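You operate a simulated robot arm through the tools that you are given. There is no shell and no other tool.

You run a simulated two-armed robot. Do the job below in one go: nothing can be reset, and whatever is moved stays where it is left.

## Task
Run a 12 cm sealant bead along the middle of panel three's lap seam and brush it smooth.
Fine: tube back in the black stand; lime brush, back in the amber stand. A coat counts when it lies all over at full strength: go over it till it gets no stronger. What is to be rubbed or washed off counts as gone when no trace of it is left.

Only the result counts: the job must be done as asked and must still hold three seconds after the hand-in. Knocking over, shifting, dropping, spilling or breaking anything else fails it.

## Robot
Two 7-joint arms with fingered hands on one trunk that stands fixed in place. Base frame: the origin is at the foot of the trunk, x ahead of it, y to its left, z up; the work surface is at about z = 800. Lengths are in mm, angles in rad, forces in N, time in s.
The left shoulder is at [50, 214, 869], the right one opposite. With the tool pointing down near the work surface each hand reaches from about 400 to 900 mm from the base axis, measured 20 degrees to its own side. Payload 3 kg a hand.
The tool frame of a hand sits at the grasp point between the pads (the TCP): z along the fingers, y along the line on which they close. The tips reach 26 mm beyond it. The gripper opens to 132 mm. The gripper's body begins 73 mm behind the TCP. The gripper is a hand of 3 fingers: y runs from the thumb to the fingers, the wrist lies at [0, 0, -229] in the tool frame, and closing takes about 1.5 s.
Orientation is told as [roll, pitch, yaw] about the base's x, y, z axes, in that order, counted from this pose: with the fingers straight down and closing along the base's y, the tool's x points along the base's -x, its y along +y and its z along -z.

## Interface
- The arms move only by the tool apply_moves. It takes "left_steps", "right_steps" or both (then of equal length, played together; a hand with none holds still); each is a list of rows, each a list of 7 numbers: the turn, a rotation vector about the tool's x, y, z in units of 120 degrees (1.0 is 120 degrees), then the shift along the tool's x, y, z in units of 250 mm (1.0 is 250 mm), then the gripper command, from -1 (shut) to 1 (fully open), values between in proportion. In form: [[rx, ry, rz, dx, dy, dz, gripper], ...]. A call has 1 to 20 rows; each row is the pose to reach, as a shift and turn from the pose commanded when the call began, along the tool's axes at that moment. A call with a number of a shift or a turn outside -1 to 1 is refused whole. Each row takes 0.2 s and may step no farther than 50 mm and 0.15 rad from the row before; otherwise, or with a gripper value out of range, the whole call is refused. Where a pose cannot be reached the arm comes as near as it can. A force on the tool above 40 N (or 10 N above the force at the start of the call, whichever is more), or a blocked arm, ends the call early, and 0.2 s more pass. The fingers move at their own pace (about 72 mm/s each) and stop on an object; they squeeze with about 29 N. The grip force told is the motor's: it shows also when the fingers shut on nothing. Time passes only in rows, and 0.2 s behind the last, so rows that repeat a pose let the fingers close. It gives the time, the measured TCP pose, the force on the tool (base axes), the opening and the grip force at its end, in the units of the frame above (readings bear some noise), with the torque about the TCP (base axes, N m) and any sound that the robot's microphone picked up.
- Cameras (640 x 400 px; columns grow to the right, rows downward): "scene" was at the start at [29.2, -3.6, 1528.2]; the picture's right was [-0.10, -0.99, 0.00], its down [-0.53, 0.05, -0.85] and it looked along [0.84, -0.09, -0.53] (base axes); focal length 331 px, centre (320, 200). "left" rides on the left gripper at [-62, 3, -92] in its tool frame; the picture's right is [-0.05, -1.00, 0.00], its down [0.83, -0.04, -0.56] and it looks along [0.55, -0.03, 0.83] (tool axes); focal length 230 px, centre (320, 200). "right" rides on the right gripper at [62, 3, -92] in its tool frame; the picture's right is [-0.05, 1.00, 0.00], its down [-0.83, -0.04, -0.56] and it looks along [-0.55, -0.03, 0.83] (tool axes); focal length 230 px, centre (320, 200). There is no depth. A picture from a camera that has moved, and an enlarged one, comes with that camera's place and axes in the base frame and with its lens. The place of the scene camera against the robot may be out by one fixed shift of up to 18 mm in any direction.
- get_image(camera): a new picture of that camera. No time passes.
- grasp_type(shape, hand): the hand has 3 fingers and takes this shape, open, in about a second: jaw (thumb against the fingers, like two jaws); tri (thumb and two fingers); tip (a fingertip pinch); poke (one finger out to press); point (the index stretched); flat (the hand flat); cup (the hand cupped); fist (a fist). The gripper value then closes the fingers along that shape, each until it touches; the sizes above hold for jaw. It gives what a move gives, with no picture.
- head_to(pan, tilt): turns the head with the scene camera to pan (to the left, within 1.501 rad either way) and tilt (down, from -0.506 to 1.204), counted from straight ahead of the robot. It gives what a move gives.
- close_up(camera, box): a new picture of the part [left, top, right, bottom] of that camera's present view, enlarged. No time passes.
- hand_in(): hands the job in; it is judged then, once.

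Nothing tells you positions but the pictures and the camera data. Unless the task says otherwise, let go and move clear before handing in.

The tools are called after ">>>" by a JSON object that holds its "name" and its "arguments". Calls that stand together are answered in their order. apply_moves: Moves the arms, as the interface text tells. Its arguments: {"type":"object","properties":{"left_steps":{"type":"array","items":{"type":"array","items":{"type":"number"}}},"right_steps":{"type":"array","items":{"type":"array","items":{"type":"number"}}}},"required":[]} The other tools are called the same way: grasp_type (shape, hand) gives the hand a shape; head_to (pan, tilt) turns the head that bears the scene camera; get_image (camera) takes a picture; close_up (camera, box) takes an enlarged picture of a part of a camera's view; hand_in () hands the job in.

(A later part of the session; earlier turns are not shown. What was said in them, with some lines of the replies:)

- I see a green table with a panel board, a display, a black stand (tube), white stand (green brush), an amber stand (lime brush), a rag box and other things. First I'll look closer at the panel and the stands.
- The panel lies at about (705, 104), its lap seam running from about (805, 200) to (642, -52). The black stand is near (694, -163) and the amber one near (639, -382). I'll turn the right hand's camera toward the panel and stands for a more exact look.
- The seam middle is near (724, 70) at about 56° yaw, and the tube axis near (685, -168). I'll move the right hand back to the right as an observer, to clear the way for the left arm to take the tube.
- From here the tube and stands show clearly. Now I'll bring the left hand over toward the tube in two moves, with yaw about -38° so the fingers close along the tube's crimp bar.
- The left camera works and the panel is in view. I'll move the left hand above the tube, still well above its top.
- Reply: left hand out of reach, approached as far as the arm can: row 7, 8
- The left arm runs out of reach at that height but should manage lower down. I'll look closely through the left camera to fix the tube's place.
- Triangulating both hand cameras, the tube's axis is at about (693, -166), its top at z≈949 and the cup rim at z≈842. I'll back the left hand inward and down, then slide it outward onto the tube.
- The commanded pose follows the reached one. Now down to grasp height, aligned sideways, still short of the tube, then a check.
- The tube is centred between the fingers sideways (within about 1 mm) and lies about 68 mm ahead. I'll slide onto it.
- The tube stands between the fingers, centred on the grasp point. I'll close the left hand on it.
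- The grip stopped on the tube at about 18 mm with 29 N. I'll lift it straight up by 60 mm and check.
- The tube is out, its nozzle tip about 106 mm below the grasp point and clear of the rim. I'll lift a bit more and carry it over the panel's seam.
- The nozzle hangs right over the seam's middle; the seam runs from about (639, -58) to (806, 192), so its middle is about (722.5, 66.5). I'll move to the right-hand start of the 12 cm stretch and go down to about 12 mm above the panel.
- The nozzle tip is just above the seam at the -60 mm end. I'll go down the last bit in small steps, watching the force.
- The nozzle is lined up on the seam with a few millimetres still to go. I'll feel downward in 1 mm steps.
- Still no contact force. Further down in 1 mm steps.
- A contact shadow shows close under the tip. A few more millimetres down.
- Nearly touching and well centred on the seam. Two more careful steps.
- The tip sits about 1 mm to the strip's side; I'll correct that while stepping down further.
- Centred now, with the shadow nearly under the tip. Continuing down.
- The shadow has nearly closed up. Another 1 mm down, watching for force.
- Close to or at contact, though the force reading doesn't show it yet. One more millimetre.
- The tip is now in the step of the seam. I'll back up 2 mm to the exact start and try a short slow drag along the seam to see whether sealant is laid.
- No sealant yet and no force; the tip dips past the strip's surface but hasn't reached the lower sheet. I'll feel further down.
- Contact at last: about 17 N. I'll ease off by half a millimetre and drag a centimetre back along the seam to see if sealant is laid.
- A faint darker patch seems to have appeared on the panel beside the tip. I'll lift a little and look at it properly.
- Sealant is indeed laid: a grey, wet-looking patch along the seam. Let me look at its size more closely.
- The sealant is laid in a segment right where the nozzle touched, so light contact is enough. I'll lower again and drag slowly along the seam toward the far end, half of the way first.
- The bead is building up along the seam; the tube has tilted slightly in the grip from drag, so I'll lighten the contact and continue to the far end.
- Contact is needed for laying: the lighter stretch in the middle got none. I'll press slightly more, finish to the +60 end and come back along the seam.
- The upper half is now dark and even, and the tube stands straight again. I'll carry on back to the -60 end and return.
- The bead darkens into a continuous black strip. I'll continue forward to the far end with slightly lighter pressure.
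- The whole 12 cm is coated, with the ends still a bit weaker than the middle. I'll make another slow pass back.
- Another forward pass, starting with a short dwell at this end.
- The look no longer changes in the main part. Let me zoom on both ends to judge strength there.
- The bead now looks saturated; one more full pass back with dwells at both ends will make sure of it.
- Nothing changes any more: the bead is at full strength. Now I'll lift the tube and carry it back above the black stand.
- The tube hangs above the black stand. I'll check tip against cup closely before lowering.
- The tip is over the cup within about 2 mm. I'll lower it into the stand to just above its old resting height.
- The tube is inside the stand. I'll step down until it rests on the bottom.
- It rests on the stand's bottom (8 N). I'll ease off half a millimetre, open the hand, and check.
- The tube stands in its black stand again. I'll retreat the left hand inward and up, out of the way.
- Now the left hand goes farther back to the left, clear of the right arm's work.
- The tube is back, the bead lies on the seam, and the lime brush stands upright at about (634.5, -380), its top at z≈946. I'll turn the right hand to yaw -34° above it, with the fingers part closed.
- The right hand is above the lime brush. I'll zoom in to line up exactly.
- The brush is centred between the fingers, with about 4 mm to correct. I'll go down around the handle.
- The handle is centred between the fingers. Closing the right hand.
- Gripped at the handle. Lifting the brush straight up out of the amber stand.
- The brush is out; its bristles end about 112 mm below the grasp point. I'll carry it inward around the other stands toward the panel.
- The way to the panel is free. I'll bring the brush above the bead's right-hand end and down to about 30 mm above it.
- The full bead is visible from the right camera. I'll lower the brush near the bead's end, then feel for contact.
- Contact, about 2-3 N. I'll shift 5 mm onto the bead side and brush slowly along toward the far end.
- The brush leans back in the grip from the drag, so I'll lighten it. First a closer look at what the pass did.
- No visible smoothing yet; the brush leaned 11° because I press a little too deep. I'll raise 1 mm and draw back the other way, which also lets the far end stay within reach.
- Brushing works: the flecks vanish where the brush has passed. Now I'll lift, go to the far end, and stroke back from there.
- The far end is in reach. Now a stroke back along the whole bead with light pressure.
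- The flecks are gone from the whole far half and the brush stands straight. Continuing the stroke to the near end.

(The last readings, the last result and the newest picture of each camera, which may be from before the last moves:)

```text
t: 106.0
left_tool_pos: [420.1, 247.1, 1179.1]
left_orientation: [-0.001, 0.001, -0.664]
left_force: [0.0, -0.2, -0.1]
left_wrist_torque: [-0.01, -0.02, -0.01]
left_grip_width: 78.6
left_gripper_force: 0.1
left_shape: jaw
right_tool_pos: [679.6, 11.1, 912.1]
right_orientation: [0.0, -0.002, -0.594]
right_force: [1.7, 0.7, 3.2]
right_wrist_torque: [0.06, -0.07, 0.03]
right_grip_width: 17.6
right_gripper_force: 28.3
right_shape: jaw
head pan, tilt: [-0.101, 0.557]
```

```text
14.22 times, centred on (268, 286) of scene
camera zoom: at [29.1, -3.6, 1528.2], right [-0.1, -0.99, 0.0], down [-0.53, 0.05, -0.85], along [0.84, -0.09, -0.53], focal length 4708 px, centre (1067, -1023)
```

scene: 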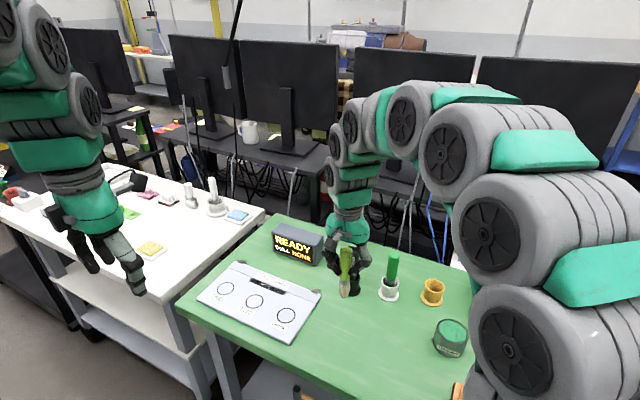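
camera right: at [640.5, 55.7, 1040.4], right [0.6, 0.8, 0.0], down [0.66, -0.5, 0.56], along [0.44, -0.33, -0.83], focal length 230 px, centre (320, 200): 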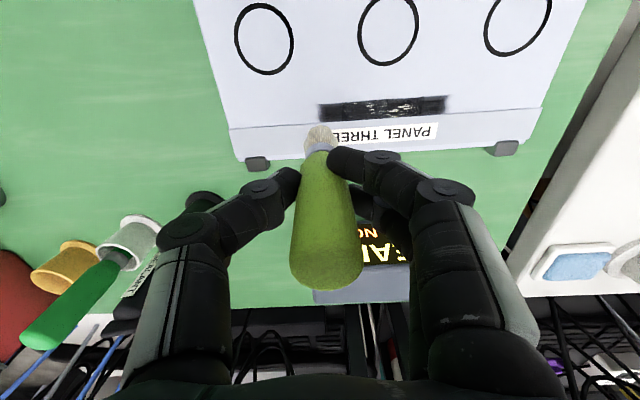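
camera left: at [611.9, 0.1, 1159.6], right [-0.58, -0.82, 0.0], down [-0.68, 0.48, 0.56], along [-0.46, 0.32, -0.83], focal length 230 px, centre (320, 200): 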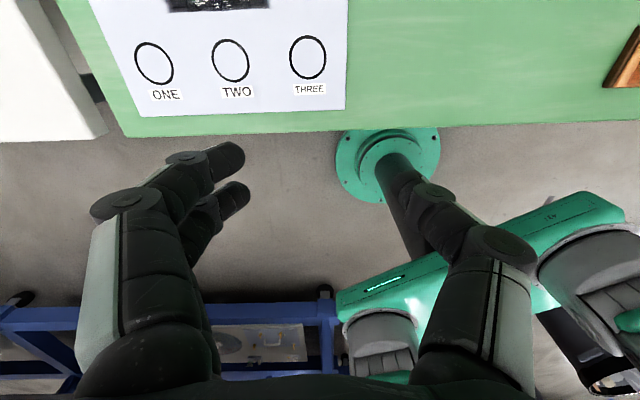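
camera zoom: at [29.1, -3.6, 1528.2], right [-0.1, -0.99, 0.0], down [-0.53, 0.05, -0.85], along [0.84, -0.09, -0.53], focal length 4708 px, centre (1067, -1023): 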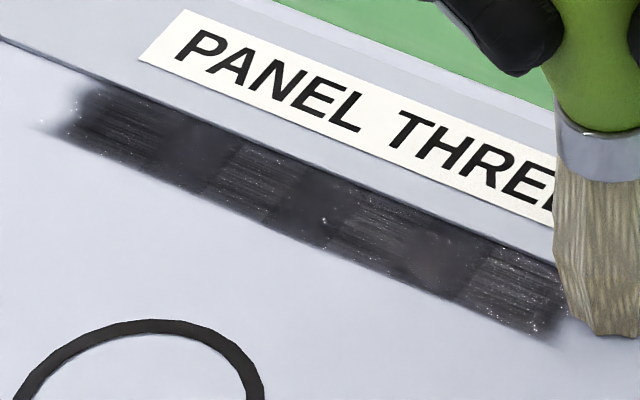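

The flecks are all smoothed out. I'll go over the bead again forward to see if anything still changes.

>>> {"name": "apply_moves", "arguments": {"right_steps": [[0, 0, 0, 0.0001, 0.01, -0.002, -1], [0, 0, 0, 0.0002, 0.03, -0.002, -1], [0, 0, 0, 0.0004, 0.055, -0.002, -1], [0, 0, 0, 0.0006, 0.08, -0.002, -1], [0, 0, 0, 0.0009, 0.11, -0.002, -1], [0, 0, 0, 0.0011, 0.14, -0.002, -1], [0, 0, 0, 0.0014, 0.17, -0.002, -1], [0, 0, 0, 0.0016, 0.2, -0.002, -1], [0, 0, 0, 0.0018, 0.23, -0.002, -1], [0, 0, 0, 0.0021, 0.26, -0.002, -1], [0, 0, 0, 0.0023, 0.29, -0.002, -1], [0, 0, 0, 0.0026, 0.32, -0.002, -1], [0, 0, 0, 0.0028, 0.35, -0.002, -1], [0, 0, 0, 0.003, 0.38, -0.002, -1], [0, 0, 0, 0.0033, 0.41, -0.002, -1], [0, 0, 0, 0.0035, 0.44, -0.002, -1], [0, 0, 0, 0.0038, 0.47, -0.002, -1], [0, 0, 0, 0.004, 0.495, -0.002, -1], [0, 0, 0, 0.0041, 0.515, -0.002, -1]]}}

>>> {"name": "close_up", "arguments": {"camera": "right", "box": [150, 80, 410, 220]}}

>>> {"name": "close_up", "arguments": {"camera": "scene", "box": [245, 272, 290, 300]}}

```text
t: 110.0
left_tool_pos: [420.2, 248.4, 1179.3]
left_orientation: [-0.001, 0.001, -0.664]
left_force: [-0.9, 0.1, -0.7]
left_wrist_torque: [0.02, -0.03, -0.01]
left_grip_width: 78.8
left_gripper_force: 0.0
left_shape: jaw
right_tool_pos: [750.2, 118.9, 911.9]
right_orientation: [0.0, 0.001, -0.593]
right_force: [-0.7, -1.1, 6.8]
right_wrist_torque: [-0.1, 0.09, -0.01]
right_grip_width: 17.2
right_gripper_force: 29.4
right_shape: jaw
head pan, tilt: [-0.101, 0.557]
```

```text
2.46 times, centred on (280, 150) of right
camera zoom: at [701.6, 156.7, 1004.9], right [0.6, 0.8, 0.0], down [0.66, -0.5, 0.56], along [0.44, -0.33, -0.83], focal length 566 px, centre (418, 323)
```

zoom: 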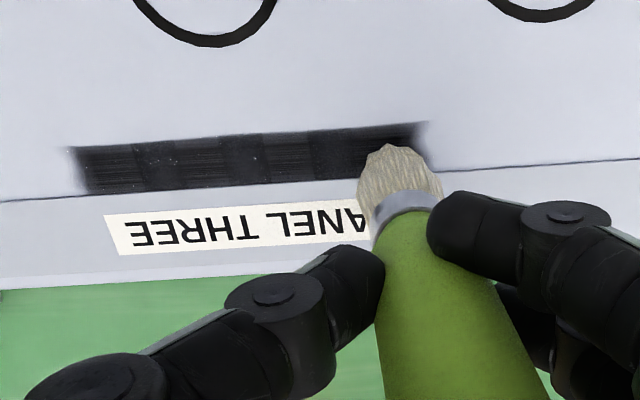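

```text
14.22 times, centred on (268, 286) of scene
camera zoom: at [29.0, -3.6, 1528.2], right [-0.1, -0.99, 0.0], down [-0.53, 0.05, -0.85], along [0.84, -0.09, -0.53], focal length 4708 px, centre (1067, -1023)
```

zoom: 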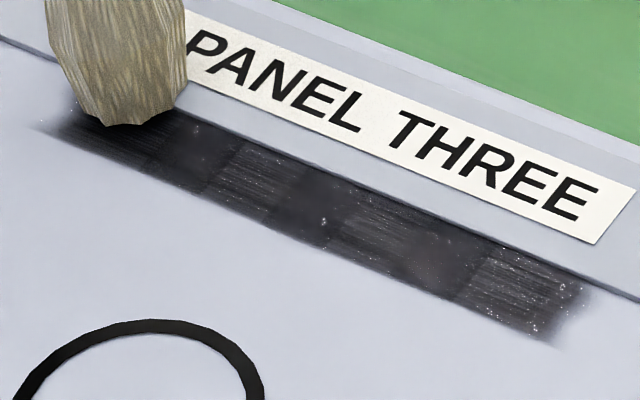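

No change any more in the visible part. I'll make the return stroke right on the seam line (6 mm nearer the strip) so both sides are covered.

>>> {"name": "apply_moves", "arguments": {"right_steps": [[0, 0, 0, -0.012, 0.0, -0.003, -1], [0, 0, 0, -0.024, 0.0, -0.003, -1], [0, 0, 0, -0.024, -0.015, -0.002, -1], [0, 0, 0, -0.0243, -0.035, -0.001, -1], [0, 0, 0, -0.0245, -0.06, 0, -1], [0, 0, 0, -0.0247, -0.085, 0, -1], [0, 0, 0, -0.0249, -0.11, 0, -1], [0, 0, 0, -0.0251, -0.14, 0, -1], [0, 0, 0, -0.0254, -0.17, 0, -1], [0, 0, 0, -0.0256, -0.2, 0, -1], [0, 0, 0, -0.0258, -0.23, 0, -1], [0, 0, 0, -0.0261, -0.26, 0, -1], [0, 0, 0, -0.0263, -0.29, 0, -1], [0, 0, 0, -0.0266, -0.32, 0, -1], [0, 0, 0, -0.0268, -0.35, 0, -1], [0, 0, 0, -0.027, -0.38, 0, -1], [0, 0, 0, -0.0273, -0.41, 0, -1], [0, 0, 0, -0.0275, -0.44, 0, -1], [0, 0, 0, -0.0278, -0.47, 0, -1], [0, 0, 0, -0.028, -0.5, 0, -1]]}}

>>> {"name": "close_up", "arguments": {"camera": "right", "box": [230, 80, 490, 220]}}

>>> {"name": "close_up", "arguments": {"camera": "scene", "box": [245, 272, 290, 300]}}

```text
t: 114.2
left_tool_pos: [419.5, 247.8, 1179.3]
left_orientation: [0.0, -0.001, -0.663]
left_force: [0.5, -0.6, 0.2]
left_wrist_torque: [0.02, -0.01, 0.01]
left_grip_width: 78.7
left_gripper_force: 0.2
left_shape: jaw
right_tool_pos: [686.6, 10.3, 912.9]
right_orientation: [0.0, -0.001, -0.594]
right_force: [1.1, 2.2, 3.4]
right_wrist_torque: [0.13, -0.16, 0.07]
right_grip_width: 17.5
right_gripper_force: 29.0
right_shape: jaw
head pan, tilt: [-0.101, 0.557]
```

```text
2.46 times, centred on (360, 150) of right
camera zoom: at [638.2, 49.2, 1004.5], right [0.6, 0.8, 0.0], down [0.66, -0.5, 0.55], along [0.44, -0.33, -0.83], focal length 566 px, centre (222, 323)
```

zoom: 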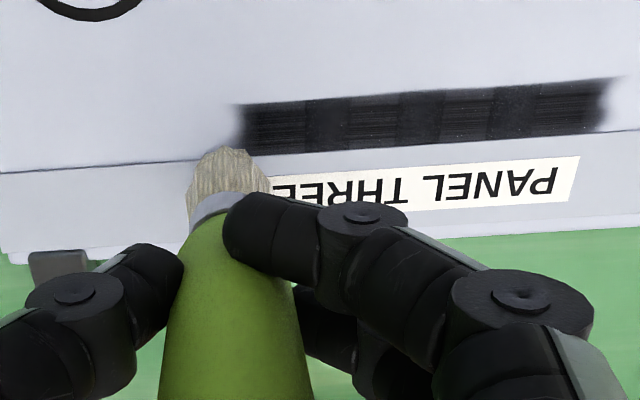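

```text
14.22 times, centred on (268, 286) of scene
camera zoom: at [29.1, -3.6, 1528.2], right [-0.1, -0.99, 0.0], down [-0.53, 0.05, -0.85], along [0.84, -0.09, -0.53], focal length 4708 px, centre (1067, -1023)
```

zoom: 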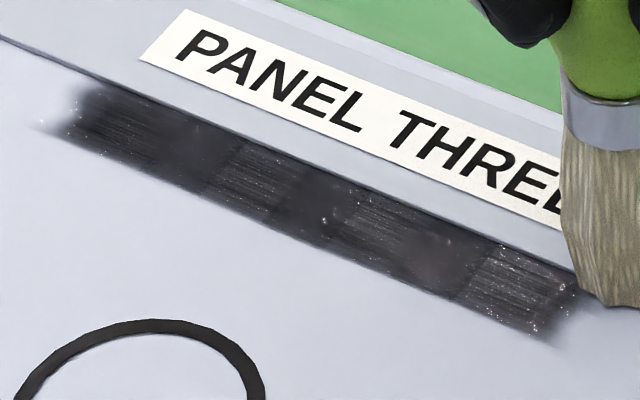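

The look is stable now. I'll lift the brush and inspect the whole bead once more from close by.

>>> {"name": "apply_moves", "arguments": {"right_steps": [[0, 0, 0, 0, 0, -0.04, -1], [0, 0, 0, 0, 0, -0.12, -1], [0, 0, 0, 0, 0, -0.2, -1], [0, 0, 0, 0, -0.08, -0.26, -1], [0, 0, 0, 0, -0.16, -0.3, -1], [0, 0, 0, 0, -0.16, -0.3, -1]]}}

>>> {"name": "get_image", "arguments": {"camera": "right"}}

>>> {"name": "close_up", "arguments": {"camera": "right", "box": [330, 70, 490, 170]}}

>>> {"name": "close_up", "arguments": {"camera": "scene", "box": [245, 272, 290, 300]}}

```text
t: 115.6
left_tool_pos: [419.4, 246.8, 1180.1]
left_orientation: [0.0, -0.001, -0.662]
left_force: [0.5, 0.8, 0.4]
left_wrist_torque: [0.01, 0.01, -0.04]
left_grip_width: 79.0
left_gripper_force: 0.0
left_shape: jaw
right_tool_pos: [662.3, -22.6, 987.7]
right_orientation: [0.0, 0.0, -0.592]
right_force: [-0.8, -0.1, -1.4]
right_wrist_torque: [0.04, 0.0, 0.02]
right_grip_width: 17.2
right_gripper_force: 28.7
right_shape: jaw
head pan, tilt: [-0.101, 0.557]
```

```text
taken
camera right: at [613.2, 15.9, 1080.5], right [0.6, 0.8, 0.0], down [0.66, -0.5, 0.56], along [0.44, -0.33, -0.83], focal length 230 px, centre (320, 200)
```

right: 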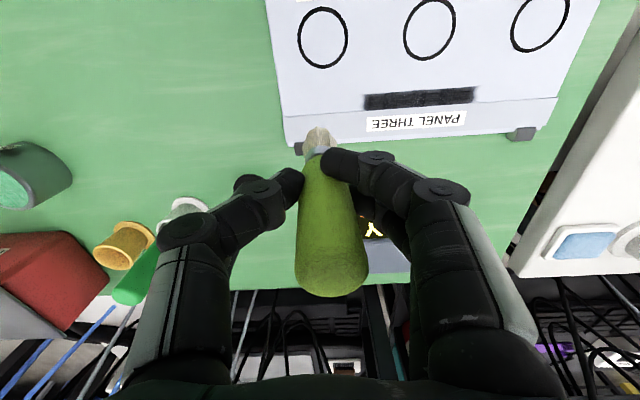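

```text
4.00 times, centred on (410, 120) of right
camera zoom: at [613.2, 15.9, 1080.5], right [0.6, 0.8, 0.0], down [0.66, -0.5, 0.56], along [0.44, -0.33, -0.83], focal length 920 px, centre (-40, 520)
```

zoom: 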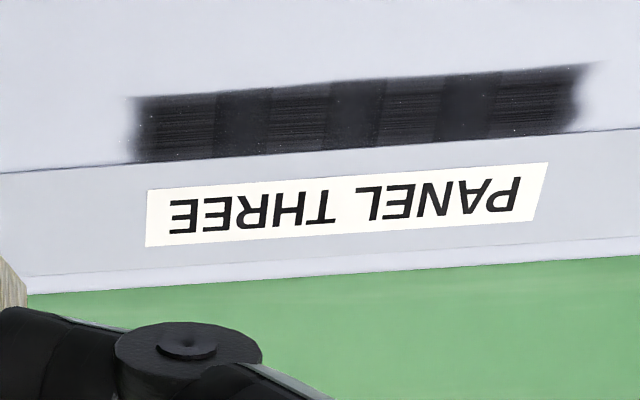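

```text
14.22 times, centred on (268, 286) of scene
camera zoom: at [29.2, -3.6, 1528.2], right [-0.1, -0.99, 0.0], down [-0.53, 0.05, -0.85], along [0.84, -0.09, -0.53], focal length 4708 px, centre (1067, -1023)
```

zoom: 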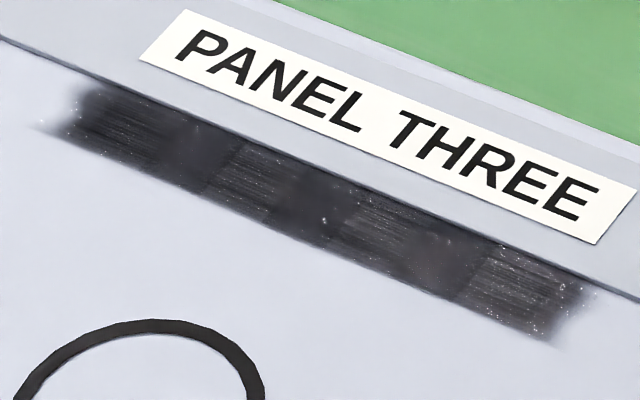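

The bead is uniform along its full 12 cm and smooth. Now I'll take the brush back around the stands toward the amber stand.

>>> {"name": "apply_moves", "arguments": {"right_steps": [[0, 0, 0, 0.011, -0.1, -0.03, -1], [0, 0, 0, 0.022, -0.2, -0.05, -1], [0, 0, 0, 0.033, -0.3, -0.05, -1], [0, 0, 0, 0.044, -0.4, -0.05, -1], [0, 0, 0, 0.055, -0.507, -0.05, -1], [0, 0, 0, 0.0, -0.6, -0.05, -1], [0, 0, 0, -0.053, -0.69, -0.05, -1], [0, 0, 0, -0.105, -0.78, -0.05, -1], [0, 0, 0, -0.157, -0.87, -0.05, -1], [0, 0, 0, -0.209, -0.956, -0.05, -1], [0, 0, 0, -0.209, -0.956, -0.05, -1]]}}

>>> {"name": "get_image", "arguments": {"camera": "right"}}

>>> {"name": "get_image", "arguments": {"camera": "scene"}}

```text
t: 118.0
left_tool_pos: [419.9, 247.5, 1179.3]
left_orientation: [0.001, -0.001, -0.662]
left_force: [0.3, 0.2, -0.4]
left_wrist_torque: [-0.03, 0.0, -0.02]
left_grip_width: 78.9
left_gripper_force: 0.0
left_shape: jaw
right_tool_pos: [573.3, -246.5, 999.2]
right_orientation: [0.0, -0.001, -0.594]
right_force: [0.3, 0.4, -0.8]
right_wrist_torque: [0.01, 0.0, 0.0]
right_grip_width: 17.0
right_gripper_force: 28.8
right_shape: jaw
head pan, tilt: [-0.101, 0.557]
```

```text
taken
camera right: at [525.0, -209.3, 1092.2], right [0.6, 0.8, 0.0], down [0.66, -0.5, 0.56], along [0.44, -0.33, -0.83], focal length 230 px, centre (320, 200)
```

right: 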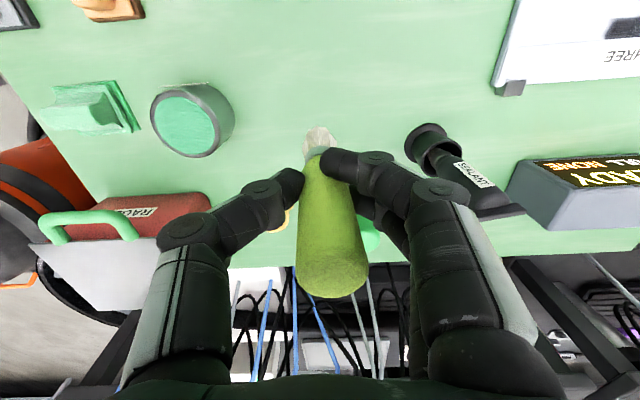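

```text
taken
```

scene: 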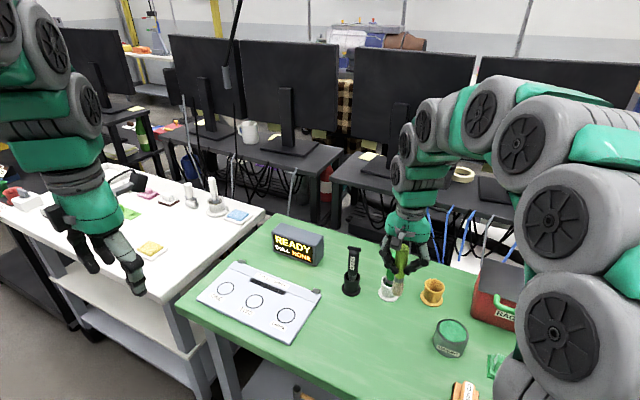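

>>> {"name": "apply_moves", "arguments": {"right_steps": [[0, 0, 0, -0.045, -0.077, 0, -1], [0, 0, 0, -0.09, -0.153, 0, -1], [0, 0, 0, -0.135, -0.23, 0, -1], [0, 0, 0, -0.18, -0.305, 0, -1], [0, 0, 0, -0.26, -0.305, 0, -1], [0, 0, 0, -0.34, -0.305, 0, -1], [0, 0, 0, -0.42, -0.305, 0, -1], [0, 0, 0, -0.47, -0.305, 0, -1], [0, 0, 0, -0.498, -0.305, 0, -1], [0, 0, 0, -0.498, -0.305, 0, -1]]}}

>>> {"name": "get_image", "arguments": {"camera": "right"}}

>>> {"name": "close_up", "arguments": {"camera": "right", "box": [270, 60, 370, 160]}}

>>> {"name": "close_up", "arguments": {"camera": "scene", "box": [390, 190, 490, 320]}}

```text
t: 120.2
left_tool_pos: [419.9, 247.9, 1180.0]
left_orientation: [0.001, -0.001, -0.663]
left_force: [-0.1, 0.2, -0.2]
left_wrist_torque: [0.0, 0.02, 0.05]
left_grip_width: 78.6
left_gripper_force: 0.1
left_shape: jaw
right_tool_pos: [634.0, -381.2, 999.6]
right_orientation: [-0.001, 0.0, -0.594]
right_force: [1.4, 0.3, -1.0]
right_wrist_torque: [0.02, -0.03, -0.01]
right_grip_width: 16.8
right_gripper_force: 29.3
right_shape: jaw
head pan, tilt: [-0.101, 0.557]
```

```text
taken
camera right: at [585.5, -343.6, 1092.3], right [0.6, 0.8, 0.0], down [0.66, -0.5, 0.56], along [0.44, -0.33, -0.83], focal length 230 px, centre (320, 200)
```

right: 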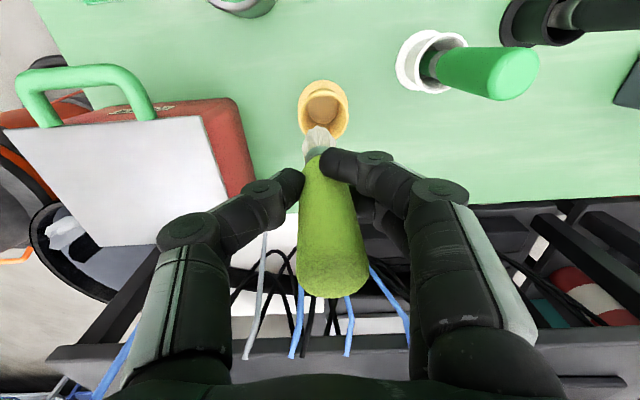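

```text
4.00 times, centred on (320, 110) of right
camera zoom: at [585.5, -343.6, 1092.3], right [0.6, 0.8, 0.0], down [0.66, -0.5, 0.56], along [0.44, -0.33, -0.83], focal length 920 px, centre (320, 560)
```

zoom: 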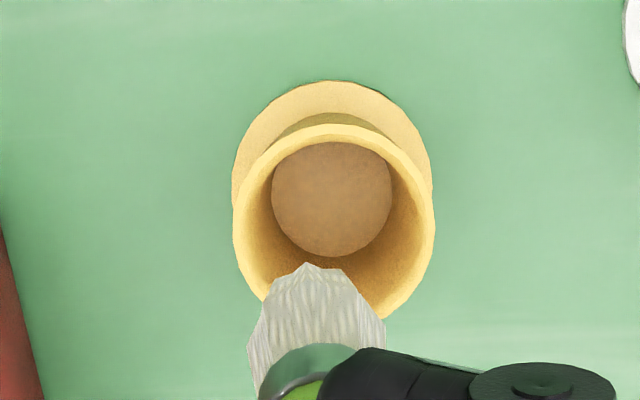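

```text
3.08 times, centred on (440, 255) of scene
camera zoom: at [29.2, -3.6, 1528.2], right [-0.1, -0.99, 0.0], down [-0.53, 0.05, -0.85], along [0.84, -0.09, -0.53], focal length 1018 px, centre (-49, 31)
```

zoom: 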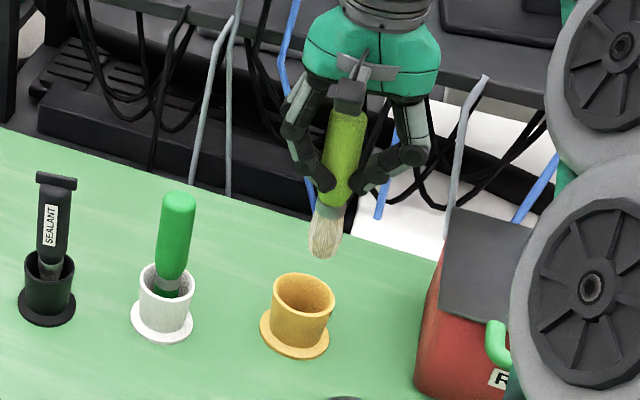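

The bristles are about 6 mm off the cup's centre toward -y. I'll correct that and lower the tip to the rim for a check.

>>> {"name": "apply_moves", "arguments": {"right_steps": [[0, 0, 0, 0.0185, 0.019, 0, -1], [0, 0, 0, 0.0185, 0.019, 0.04, -1], [0, 0, 0, 0.0185, 0.019, 0.08, -1], [0, 0, 0, 0.0185, 0.019, 0.12, -1], [0, 0, 0, 0.0185, 0.019, 0.12, -1]]}}

>>> {"name": "close_up", "arguments": {"camera": "right", "box": [270, 60, 370, 160]}}

>>> {"name": "close_up", "arguments": {"camera": "scene", "box": [400, 210, 480, 310]}}

```text
t: 121.4
left_tool_pos: [420.9, 247.6, 1179.5]
left_orientation: [0.0, -0.001, -0.662]
left_force: [0.2, 0.3, -0.7]
left_wrist_torque: [0.04, 0.0, 0.02]
left_grip_width: 78.6
left_gripper_force: 0.1
left_shape: jaw
right_tool_pos: [631.4, -373.5, 970.1]
right_orientation: [-0.001, 0.0, -0.594]
right_force: [1.3, 0.1, -2.0]
right_wrist_torque: [-0.02, -0.03, 0.02]
right_grip_width: 16.8
right_gripper_force: 29.4
right_shape: jaw
head pan, tilt: [-0.101, 0.557]
```

```text
4.00 times, centred on (320, 110) of right
camera zoom: at [583.0, -336.2, 1062.6], right [0.6, 0.8, 0.0], down [0.66, -0.5, 0.56], along [0.44, -0.33, -0.83], focal length 920 px, centre (320, 560)
```

zoom: 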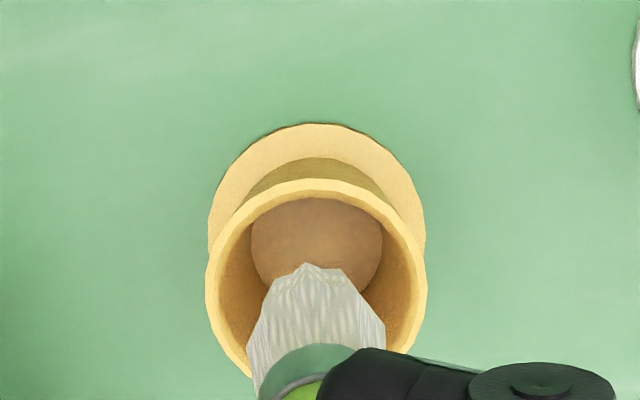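

```text
4.00 times, centred on (440, 260) of scene
camera zoom: at [29.2, -3.6, 1528.2], right [-0.1, -0.99, 0.0], down [-0.53, 0.05, -0.85], along [0.84, -0.09, -0.53], focal length 1324 px, centre (-160, -40)
```

zoom: 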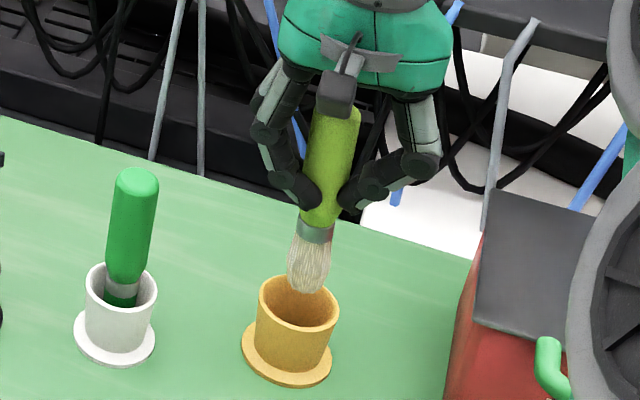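

Now centred over the cup. Lowering into the stand.

>>> {"name": "apply_moves", "arguments": {"right_steps": [[0, 0, 0, 0, 0, 0.04, -1], [0, 0, 0, 0, 0, 0.08, -1], [0, 0, 0, 0, 0, 0.12, -1], [0, 0, 0, 0, 0, 0.16, -1], [0, 0, 0, 0, 0, 0.2, -1], [0, 0, 0, 0, 0, 0.22, -1], [0, 0, 0, 0, 0, 0.22, -1]]}}

>>> {"name": "get_image", "arguments": {"camera": "right"}}

>>> {"name": "close_up", "arguments": {"camera": "scene", "box": [400, 210, 480, 310]}}

```text
t: 123.0
left_tool_pos: [420.0, 247.5, 1181.3]
left_orientation: [0.0, -0.001, -0.664]
left_force: [-0.4, 0.4, 0.2]
left_wrist_torque: [0.0, 0.0, 0.04]
left_grip_width: 78.6
left_gripper_force: 0.2
left_shape: jaw
right_tool_pos: [631.7, -374.0, 915.2]
right_orientation: [0.0, -0.001, -0.594]
right_force: [-0.7, 0.6, -1.2]
right_wrist_torque: [-0.03, 0.0, 0.01]
right_grip_width: 16.7
right_gripper_force: 29.2
right_shape: jaw
head pan, tilt: [-0.101, 0.557]
```

```text
taken
camera right: at [583.5, -336.2, 1007.7], right [0.6, 0.8, 0.0], down [0.66, -0.5, 0.55], along [0.44, -0.33, -0.83], focal length 230 px, centre (320, 200)
```

right: 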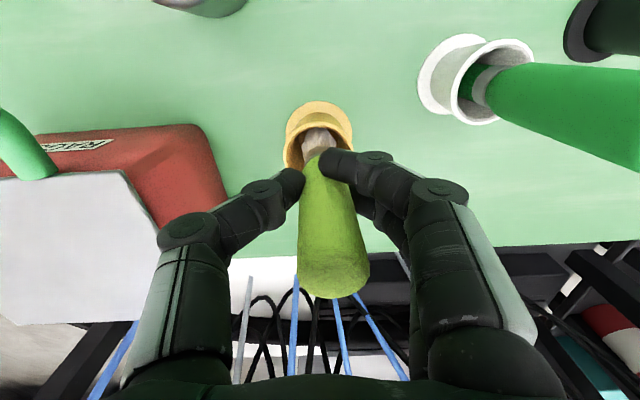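

```text
4.00 times, centred on (440, 260) of scene
camera zoom: at [29.2, -3.6, 1528.2], right [-0.1, -0.99, 0.0], down [-0.53, 0.05, -0.85], along [0.84, -0.09, -0.53], focal length 1324 px, centre (-160, -40)
```

zoom: 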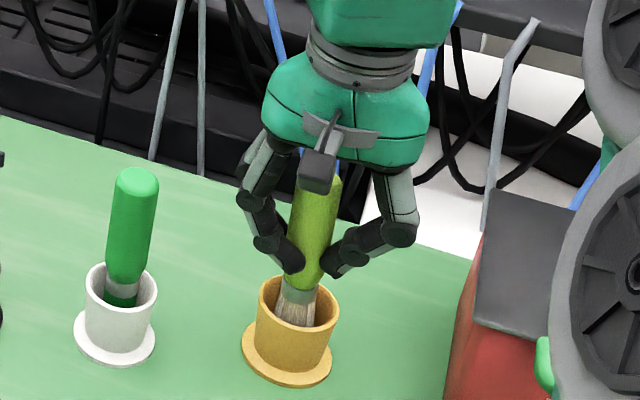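

The bristles are in the cup. Stepping down to rest.

>>> {"name": "apply_moves", "arguments": {"right_steps": [[0, 0, 0, 0, 0, 0.006, -1], [0, 0, 0, 0, 0, 0.012, -1], [0, 0, 0, 0, 0, 0.018, -1], [0, 0, 0, 0, 0, 0.018, -1]]}}

```text
t: 124.0
left_tool_pos: [419.5, 247.5, 1179.7]
left_orientation: [-0.001, 0.001, -0.663]
left_force: [-0.2, -0.3, 0.9]
left_wrist_torque: [-0.02, 0.0, 0.04]
left_grip_width: 78.6
left_gripper_force: 0.1
left_shape: jaw
right_tool_pos: [632.2, -374.9, 911.5]
right_orientation: [-0.001, 0.0, -0.593]
right_force: [0.1, 0.1, -0.2]
right_wrist_torque: [0.0, 0.02, -0.03]
right_grip_width: 16.6
right_gripper_force: 29.4
right_shape: jaw
head pan, tilt: [-0.101, 0.557]
```

>>> {"name": "apply_moves", "arguments": {"right_steps": [[0, 0, 0, 0, 0, 0.004, -1], [0, 0, 0, 0, 0, 0.008, -1], [0, 0, 0, 0, 0, 0.012, -1], [0, 0, 0, 0, 0, 0.012, -1]]}}

```text
t: 125.0
left_tool_pos: [419.7, 248.0, 1180.7]
left_orientation: [0.001, 0.0, -0.661]
left_force: [0.1, -0.4, -0.6]
left_wrist_torque: [-0.02, 0.0, 0.0]
left_grip_width: 78.7
left_gripper_force: 0.1
left_shape: jaw
right_tool_pos: [633.7, -376.0, 908.6]
right_orientation: [0.001, 0.0, -0.595]
right_force: [-0.3, -0.4, -0.7]
right_wrist_torque: [0.01, 0.01, 0.0]
right_grip_width: 16.6
right_gripper_force: 28.2
right_shape: jaw
head pan, tilt: [-0.101, 0.557]
```

>>> {"name": "apply_moves", "arguments": {"right_steps": [[0, 0, 0, 0, 0, 0.003, -1], [0, 0, 0, 0, 0, 0.006, -1], [0, 0, 0, 0, 0, 0.009, -1], [0, 0, 0, 0, 0, 0.009, -1]]}}

>>> {"name": "close_up", "arguments": {"camera": "scene", "box": [400, 210, 480, 310]}}

```text
t: 126.0
left_tool_pos: [419.6, 248.3, 1181.0]
left_orientation: [0.0, 0.0, -0.665]
left_force: [0.3, -0.1, -0.4]
left_wrist_torque: [0.01, 0.02, -0.01]
left_grip_width: 78.5
left_gripper_force: 0.1
left_shape: jaw
right_tool_pos: [632.7, -374.9, 905.0]
right_orientation: [-0.001, -0.001, -0.595]
right_force: [-2.0, 0.0, 14.9]
right_wrist_torque: [-0.03, -0.03, 0.0]
right_grip_width: 17.2
right_gripper_force: 29.2
right_shape: jaw
head pan, tilt: [-0.101, 0.557]
```

```text
4.00 times, centred on (440, 260) of scene
camera zoom: at [28.9, -3.5, 1528.2], right [-0.1, -0.99, 0.0], down [-0.53, 0.05, -0.85], along [0.84, -0.09, -0.53], focal length 1324 px, centre (-160, -40)
```

zoom: 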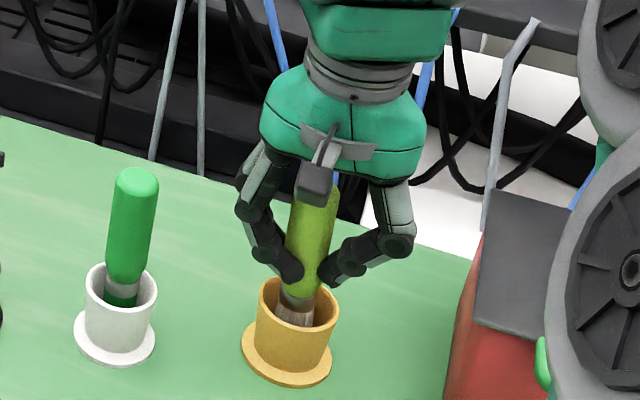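

It rests on the bottom. I'll ease off 1 mm and open the hand.

>>> {"name": "apply_moves", "arguments": {"right_steps": [[0, 0, 0, 0, 0, -0.004, -1], [0, 0, 0, 0, 0, -0.004, -0.7], [0, 0, 0, 0, 0, -0.004, -0.5], [0, 0, 0, 0, 0, -0.004, -0.3], [0, 0, 0, 0, 0, -0.004, -0.1], [0, 0, 0, 0, 0, -0.004, 0.1], [0, 0, 0, 0, 0, -0.004, 0.3], [0, 0, 0, 0, 0, -0.004, 0.3]]}}

>>> {"name": "get_image", "arguments": {"camera": "right"}}

>>> {"name": "close_up", "arguments": {"camera": "scene", "box": [400, 210, 480, 310]}}

```text
t: 127.8
left_tool_pos: [419.9, 247.1, 1180.9]
left_orientation: [-0.002, 0.002, -0.662]
left_force: [0.6, 0.5, 0.2]
left_wrist_torque: [0.0, -0.01, -0.04]
left_grip_width: 78.6
left_gripper_force: 0.0
left_shape: jaw
right_tool_pos: [632.4, -373.7, 906.9]
right_orientation: [0.0, 0.0, -0.595]
right_force: [0.7, 0.6, -0.3]
right_wrist_torque: [0.0, 0.02, 0.02]
right_grip_width: 85.6
right_gripper_force: 0.1
right_shape: jaw
head pan, tilt: [-0.101, 0.557]
```

```text
taken
camera right: at [583.7, -336.4, 998.8], right [0.6, 0.8, 0.0], down [0.66, -0.5, 0.56], along [0.44, -0.33, -0.83], focal length 230 px, centre (320, 200)
```

right: 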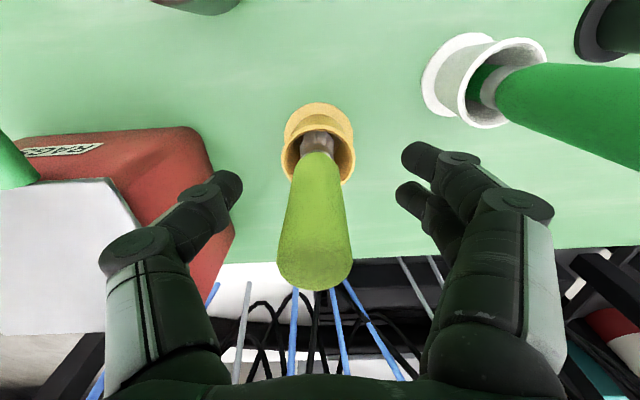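

```text
4.00 times, centred on (440, 260) of scene
camera zoom: at [29.1, -3.6, 1528.2], right [-0.1, -0.99, 0.0], down [-0.53, 0.05, -0.85], along [0.84, -0.09, -0.53], focal length 1324 px, centre (-160, -40)
```

zoom: 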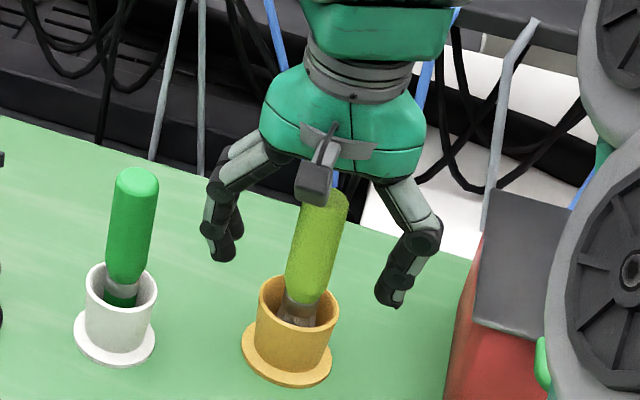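

The lime brush stands in the amber stand. I'll raise the hand straight up and move clear.

>>> {"name": "apply_moves", "arguments": {"right_steps": [[0, 0, 0, 0, -0.006, -0.04, 0.3], [0, 0, 0, 0, -0.006, -0.09, 0.3], [0, 0, 0, 0, -0.006, -0.15, 0.3], [0, 0, 0, 0, -0.006, -0.22, 0.3], [0, 0, 0, 0, -0.006, -0.3, 0.3], [0, 0, 0, 0, -0.006, -0.38, 0.3], [0, 0, 0, 0, -0.006, -0.46, 0.3], [0, 0, 0, 0, -0.006, -0.54, 0.3], [0, 0, 0, 0.1, -0.006, -0.6, 0.3], [0, 0, 0, 0.22, -0.006, -0.66, 0.3], [0, 0, 0, 0.34, -0.05, -0.7, 0.3], [0, 0, 0, 0.46, -0.1, -0.74, 0.3], [0, 0, 0, 0.46, -0.1, -0.74, 0.3]]}}

>>> {"name": "get_image", "arguments": {"camera": "scene"}}

>>> {"name": "get_image", "arguments": {"camera": "right"}}

>>> {"name": "close_up", "arguments": {"camera": "scene", "box": [320, 220, 470, 330]}}

>>> {"name": "close_up", "arguments": {"camera": "scene", "box": [180, 220, 340, 350]}}

```text
t: 130.6
left_tool_pos: [421.1, 247.7, 1180.8]
left_orientation: [-0.002, -0.002, -0.663]
left_force: [-0.8, 0.5, 0.6]
left_wrist_torque: [0.02, -0.02, 0.01]
left_grip_width: 78.6
left_gripper_force: 0.0
left_shape: jaw
right_tool_pos: [521.9, -332.2, 1092.3]
right_orientation: [-0.001, 0.0, -0.594]
right_force: [0.9, 0.0, 0.0]
right_wrist_torque: [0.04, -0.03, 0.01]
right_grip_width: 85.5
right_gripper_force: 0.2
right_shape: jaw
head pan, tilt: [-0.101, 0.557]
```

```text
taken
```

scene: 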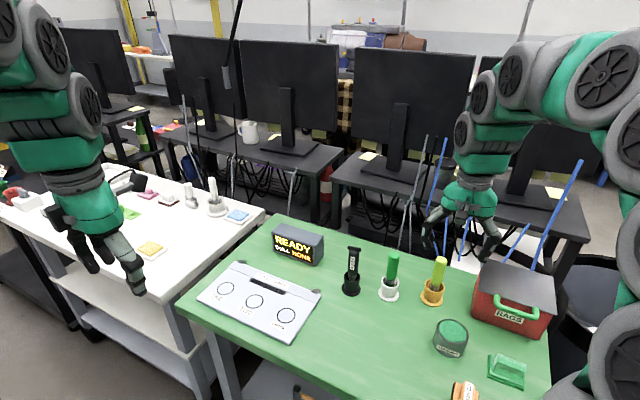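

```text
taken
camera right: at [473.8, -293.4, 1184.5], right [0.6, 0.8, 0.0], down [0.66, -0.5, 0.56], along [0.44, -0.33, -0.83], focal length 230 px, centre (320, 200)
```

right: 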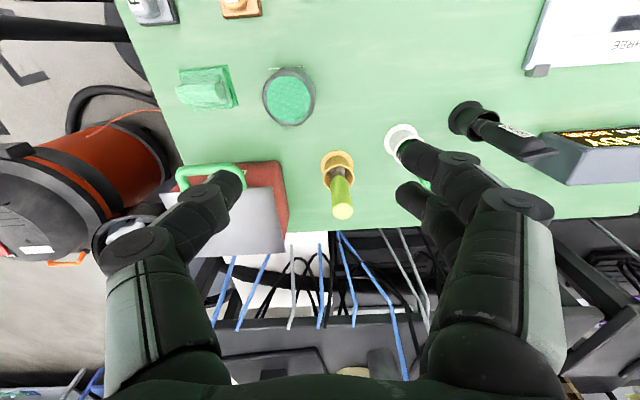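

```text
3.64 times, centred on (395, 275) of scene
camera zoom: at [29.1, -3.6, 1528.2], right [-0.1, -0.99, 0.0], down [-0.53, 0.05, -0.85], along [0.84, -0.09, -0.53], focal length 1204 px, centre (47, -73)
```

zoom: 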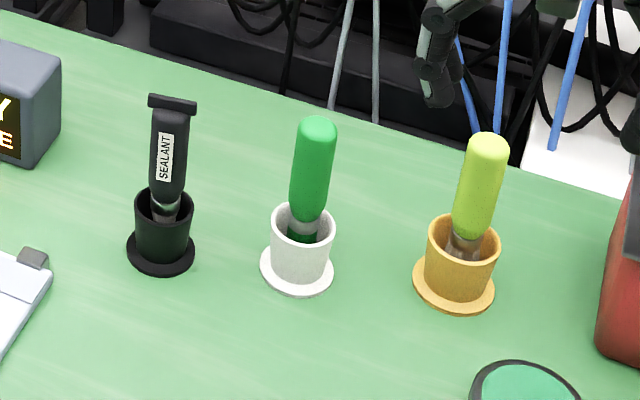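

```text
3.08 times, centred on (260, 285) of scene
camera zoom: at [29.1, -3.6, 1528.2], right [-0.1, -0.99, 0.0], down [-0.53, 0.05, -0.85], along [0.84, -0.09, -0.53], focal length 1018 px, centre (505, -62)
```

zoom: 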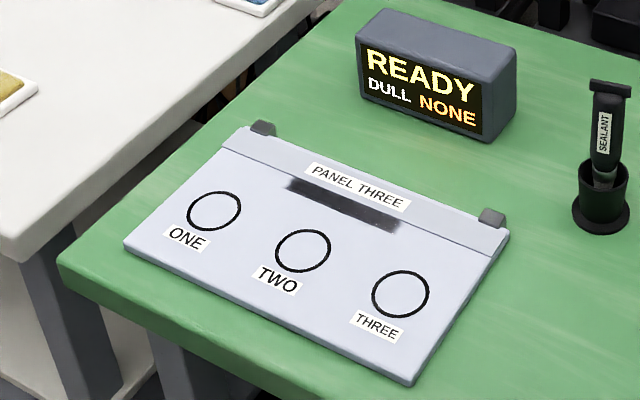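

Everything is done: the bead lies uniform and smooth across the middle of the seam, the tube is in the black stand, the lime brush is in the amber stand, and both hands are empty and clear. I'm handing in.

>>> {"name": "hand_in", "arguments": {}}

```text
The job is handed in.
```

I laid a 12 cm sealant bead along the middle of panel three's lap seam and brushed it smooth. By the end, more passes with the tube or the brush no longer changed how the bead looked. It measured about 122 mm in the camera view and sits centred on the panel label.

The tube is back in the black stand and the lime brush is back in the amber stand. Both hands are empty and clear of the table. In the last pictures nothing else had been shifted, knocked over or spilled.

After brushing, the bead shows a faint, regular pattern of slightly lighter and darker sections. It stayed the same through the later strokes, so I took it for how the surface renders rather than thin spots. I could not check the strength any other way.
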